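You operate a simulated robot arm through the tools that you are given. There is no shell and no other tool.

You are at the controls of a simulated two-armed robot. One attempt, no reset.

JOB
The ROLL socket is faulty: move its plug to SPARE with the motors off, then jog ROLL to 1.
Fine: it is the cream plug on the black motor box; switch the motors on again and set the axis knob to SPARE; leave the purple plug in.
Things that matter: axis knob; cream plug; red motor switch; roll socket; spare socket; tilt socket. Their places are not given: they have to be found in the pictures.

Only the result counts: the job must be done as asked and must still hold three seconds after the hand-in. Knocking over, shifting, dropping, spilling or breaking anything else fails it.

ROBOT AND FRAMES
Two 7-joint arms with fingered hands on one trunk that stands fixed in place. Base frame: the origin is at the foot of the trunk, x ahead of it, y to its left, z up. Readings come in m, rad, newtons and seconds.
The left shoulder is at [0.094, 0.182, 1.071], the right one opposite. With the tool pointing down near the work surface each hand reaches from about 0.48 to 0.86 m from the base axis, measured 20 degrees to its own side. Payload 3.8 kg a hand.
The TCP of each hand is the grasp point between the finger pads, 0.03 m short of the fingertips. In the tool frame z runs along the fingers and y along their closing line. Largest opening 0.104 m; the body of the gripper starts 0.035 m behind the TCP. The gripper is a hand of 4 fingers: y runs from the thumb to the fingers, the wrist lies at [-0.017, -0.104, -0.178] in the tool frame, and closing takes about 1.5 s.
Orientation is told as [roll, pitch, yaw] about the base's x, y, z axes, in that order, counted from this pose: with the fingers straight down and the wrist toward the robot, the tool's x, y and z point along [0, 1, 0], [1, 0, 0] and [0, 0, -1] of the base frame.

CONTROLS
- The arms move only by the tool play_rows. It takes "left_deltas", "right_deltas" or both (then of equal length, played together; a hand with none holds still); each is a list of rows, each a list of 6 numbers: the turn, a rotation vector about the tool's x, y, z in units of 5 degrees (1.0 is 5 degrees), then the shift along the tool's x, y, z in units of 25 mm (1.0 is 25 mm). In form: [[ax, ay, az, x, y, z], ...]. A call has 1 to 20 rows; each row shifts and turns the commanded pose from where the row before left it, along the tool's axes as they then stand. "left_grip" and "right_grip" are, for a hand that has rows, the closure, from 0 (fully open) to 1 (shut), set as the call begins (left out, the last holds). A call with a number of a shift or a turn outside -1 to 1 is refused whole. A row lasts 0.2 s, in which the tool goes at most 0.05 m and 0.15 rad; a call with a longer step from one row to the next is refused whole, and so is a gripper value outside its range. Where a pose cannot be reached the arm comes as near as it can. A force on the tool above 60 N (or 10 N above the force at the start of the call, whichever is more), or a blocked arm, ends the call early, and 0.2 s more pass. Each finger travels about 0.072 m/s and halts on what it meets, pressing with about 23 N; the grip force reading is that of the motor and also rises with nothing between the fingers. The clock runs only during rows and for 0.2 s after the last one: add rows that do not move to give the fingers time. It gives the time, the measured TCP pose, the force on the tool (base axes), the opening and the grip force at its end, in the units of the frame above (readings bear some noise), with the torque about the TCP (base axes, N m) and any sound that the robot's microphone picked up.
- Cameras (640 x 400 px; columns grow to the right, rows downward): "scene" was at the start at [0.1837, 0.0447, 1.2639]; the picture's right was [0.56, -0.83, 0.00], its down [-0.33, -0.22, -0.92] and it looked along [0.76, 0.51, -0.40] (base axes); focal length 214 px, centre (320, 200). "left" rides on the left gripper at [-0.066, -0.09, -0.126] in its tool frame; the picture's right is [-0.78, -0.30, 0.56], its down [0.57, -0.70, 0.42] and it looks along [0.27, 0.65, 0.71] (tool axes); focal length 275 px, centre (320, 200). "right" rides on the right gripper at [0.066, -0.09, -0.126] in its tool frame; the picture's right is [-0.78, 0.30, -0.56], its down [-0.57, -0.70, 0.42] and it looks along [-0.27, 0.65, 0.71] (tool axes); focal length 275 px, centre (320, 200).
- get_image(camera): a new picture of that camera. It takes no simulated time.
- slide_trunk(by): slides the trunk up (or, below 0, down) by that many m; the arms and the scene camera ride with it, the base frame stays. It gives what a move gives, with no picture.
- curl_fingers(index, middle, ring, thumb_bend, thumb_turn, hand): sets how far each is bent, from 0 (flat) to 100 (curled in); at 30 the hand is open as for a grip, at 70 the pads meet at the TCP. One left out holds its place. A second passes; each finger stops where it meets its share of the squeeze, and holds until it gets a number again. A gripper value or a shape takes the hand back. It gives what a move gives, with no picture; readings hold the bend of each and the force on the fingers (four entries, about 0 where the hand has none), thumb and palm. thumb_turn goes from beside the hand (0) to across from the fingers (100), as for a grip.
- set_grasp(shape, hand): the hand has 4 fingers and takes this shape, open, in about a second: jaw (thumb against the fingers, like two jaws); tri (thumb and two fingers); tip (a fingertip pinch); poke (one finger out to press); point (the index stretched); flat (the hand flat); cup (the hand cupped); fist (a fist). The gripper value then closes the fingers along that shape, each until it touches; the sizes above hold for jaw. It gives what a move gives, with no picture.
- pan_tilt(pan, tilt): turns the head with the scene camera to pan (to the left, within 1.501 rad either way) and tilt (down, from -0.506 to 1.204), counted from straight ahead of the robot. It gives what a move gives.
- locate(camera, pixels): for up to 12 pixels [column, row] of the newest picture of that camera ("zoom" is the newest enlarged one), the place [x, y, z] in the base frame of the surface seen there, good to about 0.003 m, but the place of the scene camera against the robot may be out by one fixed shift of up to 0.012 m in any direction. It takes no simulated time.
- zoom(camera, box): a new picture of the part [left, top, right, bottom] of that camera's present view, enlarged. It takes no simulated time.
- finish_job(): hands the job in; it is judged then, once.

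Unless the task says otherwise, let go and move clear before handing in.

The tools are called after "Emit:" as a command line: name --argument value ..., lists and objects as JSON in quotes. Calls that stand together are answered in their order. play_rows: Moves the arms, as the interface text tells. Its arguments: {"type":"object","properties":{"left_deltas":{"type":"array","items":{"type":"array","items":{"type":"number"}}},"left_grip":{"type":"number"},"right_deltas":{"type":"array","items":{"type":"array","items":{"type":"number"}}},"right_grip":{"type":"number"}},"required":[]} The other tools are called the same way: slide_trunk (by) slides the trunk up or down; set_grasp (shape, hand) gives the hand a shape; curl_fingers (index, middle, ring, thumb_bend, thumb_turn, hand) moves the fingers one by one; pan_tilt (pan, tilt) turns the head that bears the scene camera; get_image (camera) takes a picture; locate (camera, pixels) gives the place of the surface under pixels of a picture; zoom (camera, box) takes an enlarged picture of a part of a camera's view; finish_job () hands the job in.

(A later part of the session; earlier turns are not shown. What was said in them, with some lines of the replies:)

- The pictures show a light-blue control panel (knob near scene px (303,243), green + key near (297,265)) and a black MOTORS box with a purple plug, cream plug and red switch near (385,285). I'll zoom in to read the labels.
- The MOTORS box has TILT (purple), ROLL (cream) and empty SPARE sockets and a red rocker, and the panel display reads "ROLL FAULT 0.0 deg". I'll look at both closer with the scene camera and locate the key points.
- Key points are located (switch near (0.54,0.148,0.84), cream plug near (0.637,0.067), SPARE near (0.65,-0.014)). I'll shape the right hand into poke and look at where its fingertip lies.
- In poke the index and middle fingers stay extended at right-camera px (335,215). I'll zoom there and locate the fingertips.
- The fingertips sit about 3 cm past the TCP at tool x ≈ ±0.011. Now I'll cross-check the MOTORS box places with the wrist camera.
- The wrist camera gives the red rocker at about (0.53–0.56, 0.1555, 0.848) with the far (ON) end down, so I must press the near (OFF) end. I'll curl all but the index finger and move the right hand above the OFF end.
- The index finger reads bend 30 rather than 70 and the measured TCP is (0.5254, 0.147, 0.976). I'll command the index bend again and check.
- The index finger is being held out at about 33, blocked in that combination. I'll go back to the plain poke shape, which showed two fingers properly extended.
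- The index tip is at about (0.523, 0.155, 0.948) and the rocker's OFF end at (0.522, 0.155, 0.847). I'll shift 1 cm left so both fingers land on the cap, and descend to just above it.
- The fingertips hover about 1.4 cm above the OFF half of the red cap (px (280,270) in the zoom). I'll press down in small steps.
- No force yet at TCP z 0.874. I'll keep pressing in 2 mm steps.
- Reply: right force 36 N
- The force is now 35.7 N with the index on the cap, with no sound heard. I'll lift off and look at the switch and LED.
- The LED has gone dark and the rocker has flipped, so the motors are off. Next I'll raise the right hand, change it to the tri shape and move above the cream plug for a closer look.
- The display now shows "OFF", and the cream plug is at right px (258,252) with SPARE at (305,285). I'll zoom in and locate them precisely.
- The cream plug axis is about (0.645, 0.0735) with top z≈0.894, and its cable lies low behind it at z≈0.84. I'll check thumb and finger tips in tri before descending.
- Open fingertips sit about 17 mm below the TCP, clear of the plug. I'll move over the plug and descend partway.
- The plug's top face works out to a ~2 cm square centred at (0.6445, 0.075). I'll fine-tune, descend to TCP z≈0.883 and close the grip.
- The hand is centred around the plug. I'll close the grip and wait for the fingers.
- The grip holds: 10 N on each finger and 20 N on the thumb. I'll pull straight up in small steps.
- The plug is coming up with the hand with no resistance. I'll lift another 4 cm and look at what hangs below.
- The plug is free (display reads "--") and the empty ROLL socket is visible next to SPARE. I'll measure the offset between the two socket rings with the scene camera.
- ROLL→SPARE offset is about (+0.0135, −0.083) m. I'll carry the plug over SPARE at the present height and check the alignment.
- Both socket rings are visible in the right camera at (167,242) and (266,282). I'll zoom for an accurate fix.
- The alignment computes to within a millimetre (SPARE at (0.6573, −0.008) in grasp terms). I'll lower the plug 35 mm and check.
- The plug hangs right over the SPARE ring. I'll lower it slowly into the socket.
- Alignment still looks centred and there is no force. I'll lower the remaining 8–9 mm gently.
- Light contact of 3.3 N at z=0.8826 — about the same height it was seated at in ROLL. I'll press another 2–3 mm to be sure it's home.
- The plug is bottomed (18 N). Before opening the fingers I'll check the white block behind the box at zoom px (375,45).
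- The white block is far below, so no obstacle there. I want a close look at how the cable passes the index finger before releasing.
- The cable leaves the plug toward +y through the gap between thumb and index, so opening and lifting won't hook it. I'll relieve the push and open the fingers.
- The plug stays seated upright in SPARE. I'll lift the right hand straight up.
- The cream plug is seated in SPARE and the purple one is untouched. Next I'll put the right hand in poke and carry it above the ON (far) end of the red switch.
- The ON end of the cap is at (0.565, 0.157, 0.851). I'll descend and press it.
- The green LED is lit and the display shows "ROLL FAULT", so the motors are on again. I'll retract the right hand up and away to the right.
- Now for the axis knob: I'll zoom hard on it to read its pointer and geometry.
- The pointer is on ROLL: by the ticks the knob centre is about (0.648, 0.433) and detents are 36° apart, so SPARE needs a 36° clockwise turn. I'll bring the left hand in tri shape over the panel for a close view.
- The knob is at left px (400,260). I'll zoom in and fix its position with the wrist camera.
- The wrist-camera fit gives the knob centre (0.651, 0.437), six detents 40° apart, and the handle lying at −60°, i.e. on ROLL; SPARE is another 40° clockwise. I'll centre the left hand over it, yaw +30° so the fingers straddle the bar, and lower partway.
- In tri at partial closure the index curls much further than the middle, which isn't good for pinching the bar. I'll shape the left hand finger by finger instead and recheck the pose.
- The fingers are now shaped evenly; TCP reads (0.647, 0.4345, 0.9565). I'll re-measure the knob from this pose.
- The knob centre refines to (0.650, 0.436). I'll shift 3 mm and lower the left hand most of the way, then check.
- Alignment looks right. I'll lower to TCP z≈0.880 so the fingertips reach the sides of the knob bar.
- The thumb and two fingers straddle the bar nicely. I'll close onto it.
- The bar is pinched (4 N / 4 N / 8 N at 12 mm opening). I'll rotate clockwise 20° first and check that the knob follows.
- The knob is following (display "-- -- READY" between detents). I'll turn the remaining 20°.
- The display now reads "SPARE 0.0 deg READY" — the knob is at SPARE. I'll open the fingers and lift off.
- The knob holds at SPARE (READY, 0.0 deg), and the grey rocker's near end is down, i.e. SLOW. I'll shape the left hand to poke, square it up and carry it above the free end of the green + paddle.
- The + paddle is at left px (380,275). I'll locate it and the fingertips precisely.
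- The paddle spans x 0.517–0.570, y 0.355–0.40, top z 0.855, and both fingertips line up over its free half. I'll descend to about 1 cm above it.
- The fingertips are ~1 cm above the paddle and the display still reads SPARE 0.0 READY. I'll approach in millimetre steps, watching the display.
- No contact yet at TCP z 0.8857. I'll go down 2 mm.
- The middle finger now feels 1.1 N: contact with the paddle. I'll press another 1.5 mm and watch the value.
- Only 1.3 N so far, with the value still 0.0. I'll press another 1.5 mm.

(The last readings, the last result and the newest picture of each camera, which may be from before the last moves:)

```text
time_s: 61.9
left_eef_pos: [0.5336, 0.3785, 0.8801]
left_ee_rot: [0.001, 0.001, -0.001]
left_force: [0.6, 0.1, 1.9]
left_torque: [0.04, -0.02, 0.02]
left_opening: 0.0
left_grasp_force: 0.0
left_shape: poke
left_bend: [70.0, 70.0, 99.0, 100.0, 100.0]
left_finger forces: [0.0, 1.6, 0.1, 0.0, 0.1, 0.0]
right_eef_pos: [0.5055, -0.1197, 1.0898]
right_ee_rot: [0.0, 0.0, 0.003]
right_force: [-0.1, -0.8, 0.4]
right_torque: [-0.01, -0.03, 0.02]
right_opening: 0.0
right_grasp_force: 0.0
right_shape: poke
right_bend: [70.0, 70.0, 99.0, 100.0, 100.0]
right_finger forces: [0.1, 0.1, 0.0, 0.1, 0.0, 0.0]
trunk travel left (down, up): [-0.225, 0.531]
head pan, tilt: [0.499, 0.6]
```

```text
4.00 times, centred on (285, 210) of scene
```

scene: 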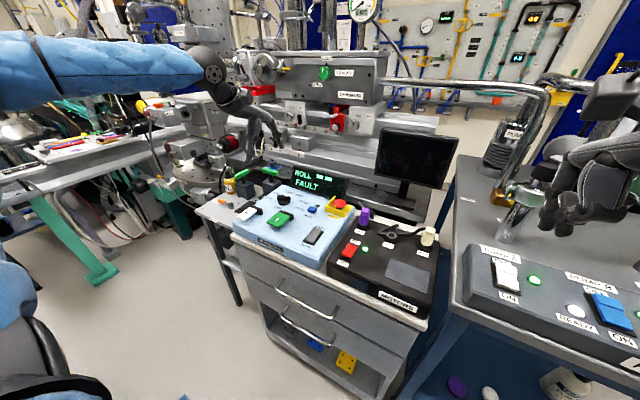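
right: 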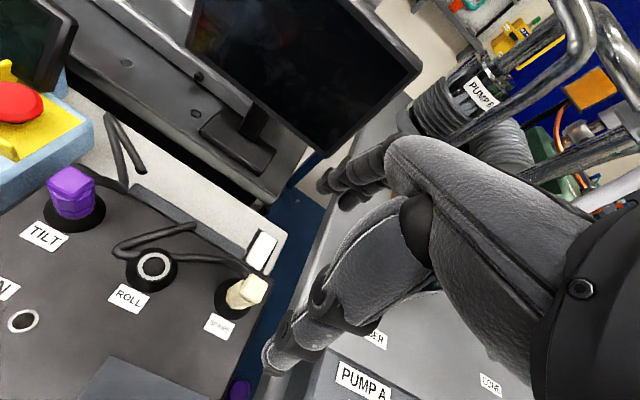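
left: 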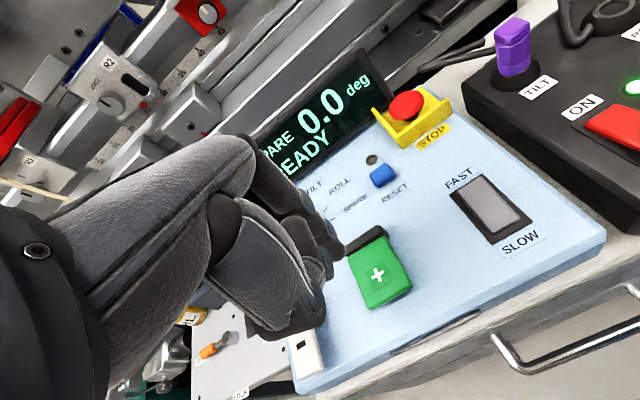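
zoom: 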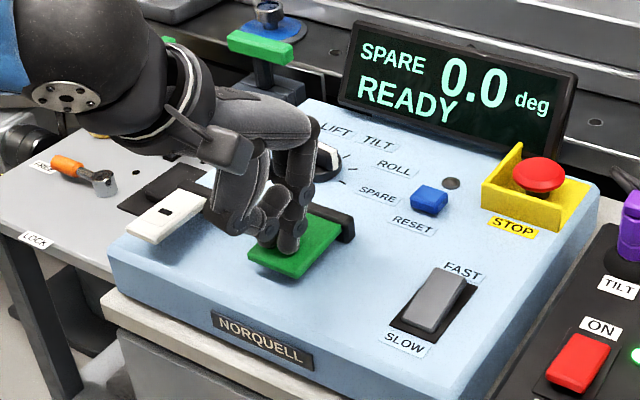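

The paddle yields softly (1.9 N) and the value is still 0.0. I'll keep going 1.5 mm at a time.

Emit:
play_rows --left_deltas '[[0, 0, 0, 0, 0, 0.06]]'

Emit:
zoom --camera "scene" --box '[220, 160, 350, 260]'

```text
time_s: 62.3
left_eef_pos: [0.5332, 0.3774, 0.8792]
left_ee_rot: [0.0, 0.001, -0.002]
left_force: [0.3, 0.6, 1.4]
left_torque: [0.03, 0.01, 0.04]
left_opening: 0.0
left_grasp_force: 0.1
left_shape: poke
left_bend: [70.0, 70.0, 99.0, 100.0, 100.0]
left_finger forces: [0.5, 1.3, 0.1, 0.0, 0.1, 0.0]
right_eef_pos: [0.5047, -0.1199, 1.0895]
right_ee_rot: [0.002, -0.002, 0.0]
right_force: [-0.7, -0.4, 0.3]
right_torque: [0.03, 0.0, -0.01]
right_opening: 0.0001
right_grasp_force: 0.0
right_shape: poke
right_bend: [70.0, 70.0, 99.0, 100.0, 100.0]
right_finger forces: [0.0, 0.1, 0.1, 0.0, 0.0, 0.1]
trunk travel left (down, up): [-0.225, 0.531]
head pan, tilt: [0.499, 0.6]
```

```text
4.00 times, centred on (285, 210) of scene
```

zoom: 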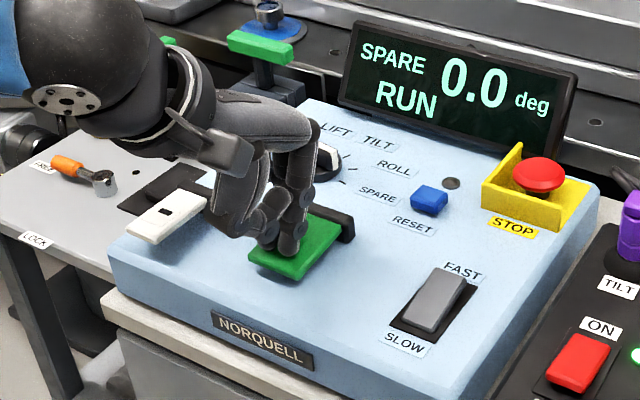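

The display changed to "RUN" with 0.0 deg: the jog has just engaged. I'll hold still for one row to see the rate.

Emit:
play_rows --left_deltas '[[0, 0, 0, 0, 0, 0]]'

Emit:
zoom --camera "scene" --box '[220, 160, 350, 260]'

```text
time_s: 62.7
left_eef_pos: [0.5324, 0.3779, 0.8799]
left_ee_rot: [0.001, -0.001, -0.001]
left_force: [0.2, 0.2, 2.2]
left_torque: [0.03, -0.01, 0.0]
left_opening: 0.0
left_grasp_force: 0.1
left_shape: poke
left_bend: [70.0, 70.0, 99.0, 100.0, 100.0]
left_finger forces: [0.6, 1.4, 0.0, 0.1, 0.1, 0.0]
right_eef_pos: [0.5045, -0.1185, 1.0878]
right_ee_rot: [0.0, 0.001, 0.0]
right_force: [0.6, 0.2, 0.4]
right_torque: [0.03, 0.0, -0.03]
right_opening: 0.0002
right_grasp_force: 0.0
right_shape: poke
right_bend: [70.0, 70.0, 99.0, 100.0, 100.0]
right_finger forces: [0.1, 0.0, 0.0, 0.1, 0.0, 0.1]
trunk travel left (down, up): [-0.225, 0.531]
head pan, tilt: [0.499, 0.6]
```

```text
4.00 times, centred on (285, 210) of scene
```

zoom: 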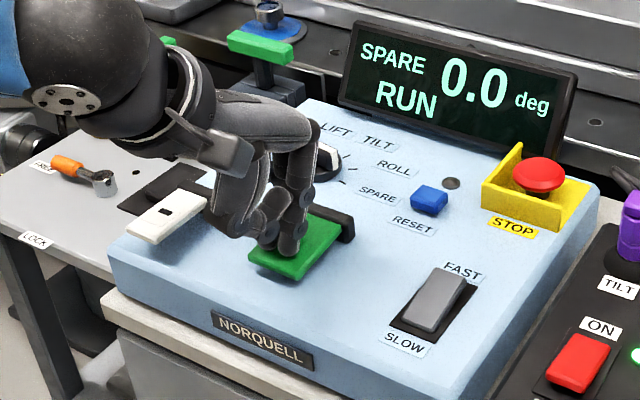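

RUN persists, but 0.4 s gave less than 0.1 deg. I'll hold 3 more rows.

Emit:
play_rows --left_deltas '[[0, 0, 0, 0, 0, 0], [0, 0, 0, 0, 0, 0], [0, 0, 0, 0, 0, 0]]'

Emit:
zoom --camera "scene" --box '[220, 160, 350, 260]'

```text
time_s: 63.5
left_eef_pos: [0.5317, 0.3764, 0.8794]
left_ee_rot: [0.001, 0.002, -0.001]
left_force: [0.5, -0.2, 1.8]
left_torque: [0.03, -0.01, 0.04]
left_opening: 0.0
left_grasp_force: 0.1
left_shape: poke
left_bend: [70.0, 70.0, 99.0, 100.0, 100.0]
left_finger forces: [0.5, 1.3, 0.0, 0.1, 0.1, 0.0]
right_eef_pos: [0.5052, -0.1189, 1.0895]
right_ee_rot: [0.0, 0.001, 0.0]
right_force: [-0.4, 0.8, -0.2]
right_torque: [-0.02, -0.01, -0.03]
right_opening: 0.0
right_grasp_force: 0.1
right_shape: poke
right_bend: [70.0, 70.0, 99.0, 100.0, 100.0]
right_finger forces: [0.1, 0.0, 0.0, 0.1, 0.1, 0.1]
trunk travel left (down, up): [-0.225, 0.531]
head pan, tilt: [0.499, 0.6]
```

```text
4.00 times, centred on (285, 210) of scene
```

zoom: 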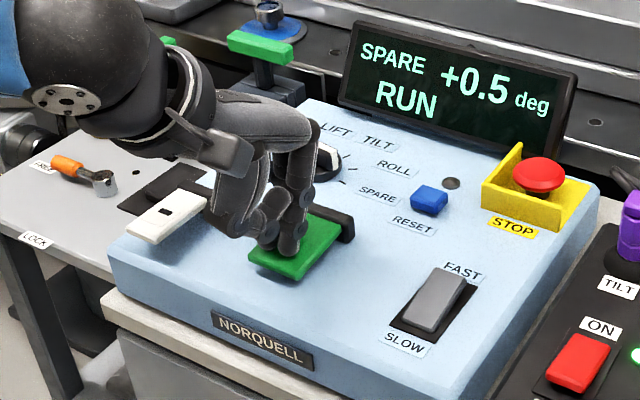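

It reads +0.5 deg, so it steps in half-degree increments. I'll hold one row at a time until +1.0.

Emit:
play_rows --left_deltas '[[0, 0, 0, 0, 0, 0]]'

Emit:
zoom --camera "scene" --box '[220, 160, 350, 260]'

```text
time_s: 63.9
left_eef_pos: [0.5328, 0.3787, 0.8803]
left_ee_rot: [0.0, -0.001, -0.002]
left_force: [0.4, -0.5, 2.1]
left_torque: [0.03, 0.0, 0.04]
left_opening: 0.0
left_grasp_force: 0.0
left_shape: poke
left_bend: [70.0, 70.0, 99.0, 100.0, 100.0]
left_finger forces: [0.5, 1.4, 0.1, 0.0, 0.0, 0.1]
right_eef_pos: [0.5037, -0.1192, 1.0878]
right_ee_rot: [0.0, 0.0, 0.0]
right_force: [-0.3, -0.4, 1.1]
right_torque: [0.0, 0.04, -0.03]
right_opening: 0.0001
right_grasp_force: 0.0
right_shape: poke
right_bend: [70.0, 70.0, 99.0, 100.0, 100.0]
right_finger forces: [0.0, 0.1, 0.0, 0.0, 0.1, 0.2]
trunk travel left (down, up): [-0.225, 0.531]
head pan, tilt: [0.499, 0.6]
```

```text
4.00 times, centred on (285, 210) of scene
```

zoom: 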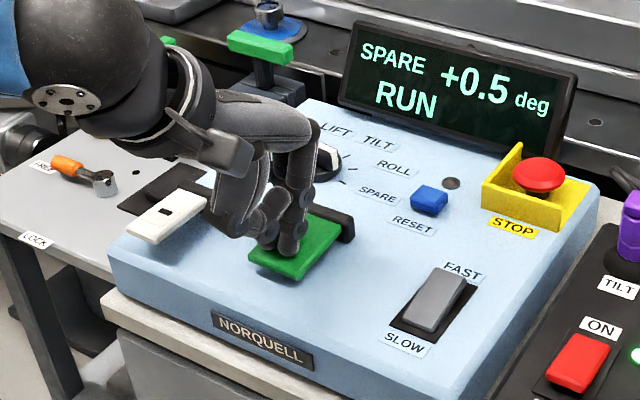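

Still +0.5. I'll hold one more row.

Emit:
play_rows --left_deltas '[[0, 0, 0, 0, 0, 0]]'

Emit:
zoom --camera "scene" --box '[220, 160, 350, 260]'

```text
time_s: 64.3
left_eef_pos: [0.5322, 0.3768, 0.8793]
left_ee_rot: [0.001, -0.001, -0.003]
left_force: [1.5, -0.3, 2.4]
left_torque: [0.01, -0.03, 0.01]
left_opening: 0.0002
left_grasp_force: 0.0
left_shape: poke
left_bend: [70.0, 70.0, 99.0, 100.0, 100.0]
left_finger forces: [0.5, 1.4, 0.1, 0.0, 0.1, 0.0]
right_eef_pos: [0.5046, -0.1194, 1.0882]
right_ee_rot: [0.0, 0.0, -0.001]
right_force: [0.0, -0.1, 0.1]
right_torque: [-0.03, 0.0, 0.0]
right_opening: 0.0
right_grasp_force: 0.1
right_shape: poke
right_bend: [70.0, 70.0, 99.0, 100.0, 100.0]
right_finger forces: [0.0, 0.1, 0.0, 0.0, 0.0, 0.0]
trunk travel left (down, up): [-0.225, 0.531]
head pan, tilt: [0.499, 0.6]
```

```text
4.00 times, centred on (285, 210) of scene
```

zoom: 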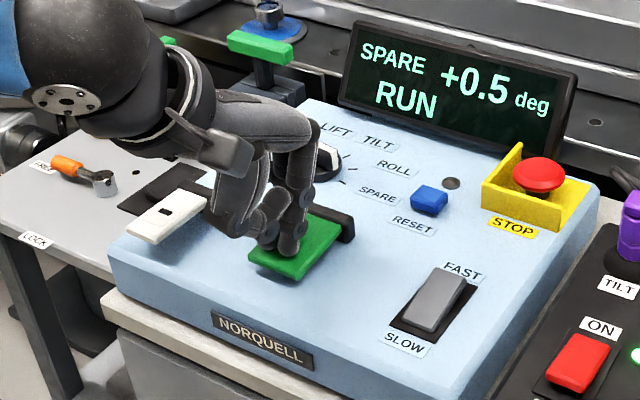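

Emit:
play_rows --left_deltas '[[0, 0, 0, 0, 0, 0]]'

Emit:
zoom --camera "scene" --box '[220, 160, 350, 260]'

```text
time_s: 64.7
left_eef_pos: [0.5327, 0.377, 0.8785]
left_ee_rot: [0.001, 0.001, -0.003]
left_force: [-0.5, -0.4, 1.8]
left_torque: [0.02, 0.03, -0.01]
left_opening: 0.0001
left_grasp_force: 0.2
left_shape: poke
left_bend: [70.0, 70.0, 99.0, 100.0, 100.0]
left_finger forces: [0.5, 1.4, 0.0, 0.1, 0.0, 0.0]
right_eef_pos: [0.5041, -0.1189, 1.0902]
right_ee_rot: [0.001, 0.001, -0.002]
right_force: [0.1, -0.4, -0.2]
right_torque: [0.03, -0.01, 0.02]
right_opening: 0.0
right_grasp_force: 0.1
right_shape: poke
right_bend: [70.0, 70.0, 99.0, 100.0, 100.0]
right_finger forces: [0.0, 0.0, 0.0, 0.0, 0.0, 0.0]
trunk travel left (down, up): [-0.225, 0.531]
head pan, tilt: [0.499, 0.6]
```

```text
4.00 times, centred on (285, 210) of scene
```

zoom: 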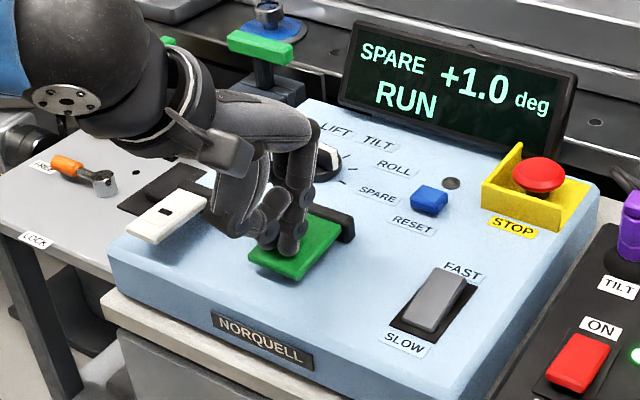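

The display reads +1.0 deg. I'll release the paddle at once.

Emit:
play_rows --left_deltas '[[0, 0, 0, 0, 0, -0.6], [0, 0, 0, 0, 0, -1], [0, 0, 0, 0, 0, -1], [0, 0, 0, 0, 0, -1]]'

Emit:
zoom --camera "scene" --box '[220, 160, 350, 260]'

```text
time_s: 65.7
left_eef_pos: [0.5344, 0.3765, 0.971]
left_ee_rot: [0.001, 0.0, 0.0]
left_force: [-0.7, 0.5, 0.7]
left_torque: [0.02, -0.01, 0.0]
left_opening: 0.0
left_grasp_force: 0.2
left_shape: poke
left_bend: [70.0, 70.0, 99.0, 100.0, 100.0]
left_finger forces: [0.0, 0.0, 0.1, 0.0, 0.0, 0.0]
right_eef_pos: [0.5046, -0.1195, 1.0884]
right_ee_rot: [0.001, 0.001, -0.001]
right_force: [-0.7, 0.5, 0.2]
right_torque: [-0.03, -0.01, 0.03]
right_opening: 0.0
right_grasp_force: 0.0
right_shape: poke
right_bend: [70.0, 70.0, 99.0, 100.0, 100.0]
right_finger forces: [0.0, 0.0, 0.0, 0.0, 0.0, 0.0]
trunk travel left (down, up): [-0.225, 0.531]
head pan, tilt: [0.499, 0.6]
```

```text
4.00 times, centred on (285, 210) of scene
```

zoom: 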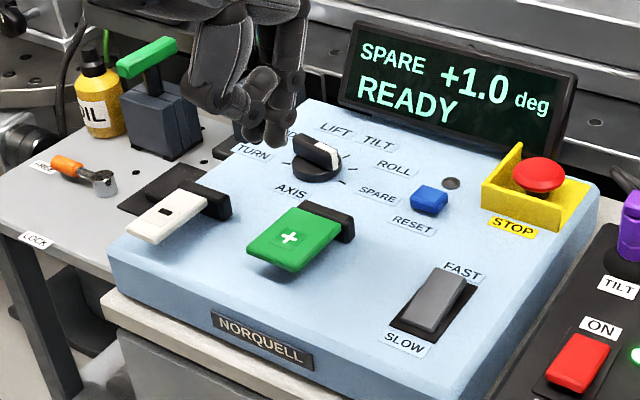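

The display reads "SPARE +1.0 deg READY" with the paddle released. I'll pull the left hand clear and check the whole scene before handing in.

Emit:
play_rows --left_deltas '[[0, 0, 0, 0, 0, -1], [0, 0, 0, 0, 0, -1], [0, 0, 0, 0, 0, -1], [0, 0, 0, 0, 0, -1], [0, 0, 0, 0.5, -0.9, -1], [0, 0, 0, 0.5, -0.9, -0.5], [0, 0, 0, 0.5, -0.9, 0], [0, 0, 0, 0.5, -0.9, 0], [0, 0, 0, 0.5, -0.9, 0], [0, 0, 0, 0.5, -0.9, 0]]'

Emit:
get_image --camera "scene"

Emit:
zoom --camera "scene" --box '[310, 190, 450, 310]'

Emit:
zoom --camera "scene" --box '[210, 150, 360, 260]'

```text
time_s: 67.9
left_eef_pos: [0.3974, 0.4521, 1.1085]
left_ee_rot: [-0.002, 0.0, 0.001]
left_force: [-0.6, -0.3, 0.4]
left_torque: [-0.01, -0.02, 0.0]
left_opening: 0.0
left_grasp_force: 0.1
left_shape: poke
left_bend: [70.0, 70.0, 99.0, 100.0, 100.0]
left_finger forces: [0.0, 0.0, 0.1, 0.0, 0.1, 0.0]
right_eef_pos: [0.5048, -0.1184, 1.0878]
right_ee_rot: [-0.002, -0.001, 0.0]
right_force: [-0.4, -0.1, 0.2]
right_torque: [0.02, 0.0, -0.04]
right_opening: 0.0
right_grasp_force: 0.0
right_shape: poke
right_bend: [70.0, 70.0, 99.0, 100.0, 100.0]
right_finger forces: [0.0, 0.1, 0.0, 0.1, 0.0, 0.0]
trunk travel left (down, up): [-0.225, 0.531]
head pan, tilt: [0.499, 0.6]
```

```text
taken
```

scene: 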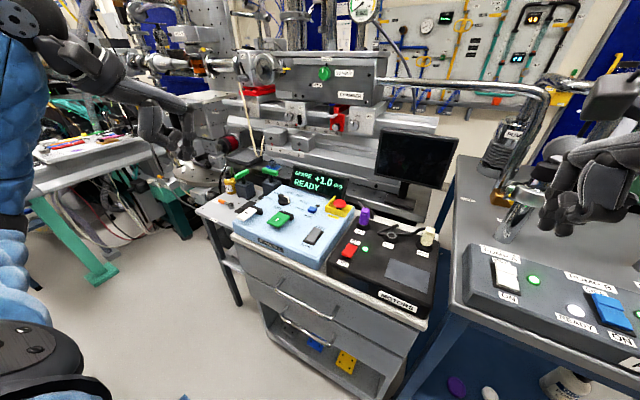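

```text
3.33 times, centred on (380, 250) of scene
```

zoom: 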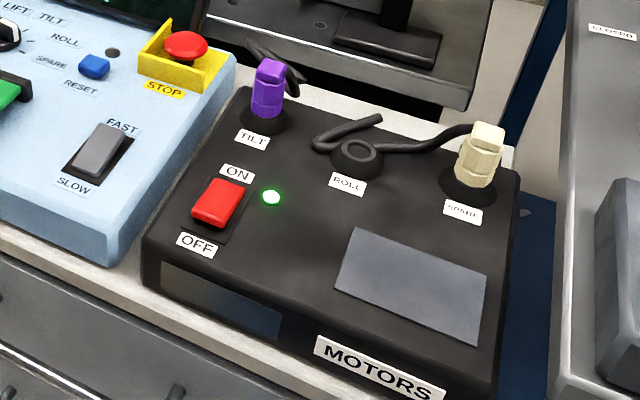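

```text
3.64 times, centred on (285, 205) of scene
```

zoom: 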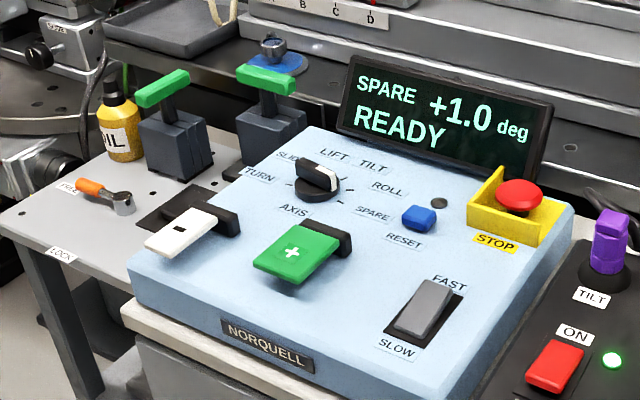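

Everything checks out: the cream plug is in SPARE, purple is still in TILT, the motor LED is green, the knob is on SPARE and the display reads "+1.0 deg READY". Both hands are clear, so I'm handing in.

Emit:
finish_job

```text
The job is handed in.
```

The ROLL plug now sits in the SPARE socket and the roll axis has been jogged to +1.0 deg. The job is handed in, but I don't have the judge's result.

- **Plug move:** I switched the motors off at the red switch, moved the cream plug from ROLL to SPARE, then switched the motors back on. The motor LED is green again.
- **Axis knob:** It points to SPARE, and the display shows "SPARE +1.0 deg READY", so the fault no longer shows.
- **Purple plug:** It is still in the TILT socket.

Nothing else was knocked or shifted in the final pictures, and both hands were clear of the bench at hand-in.
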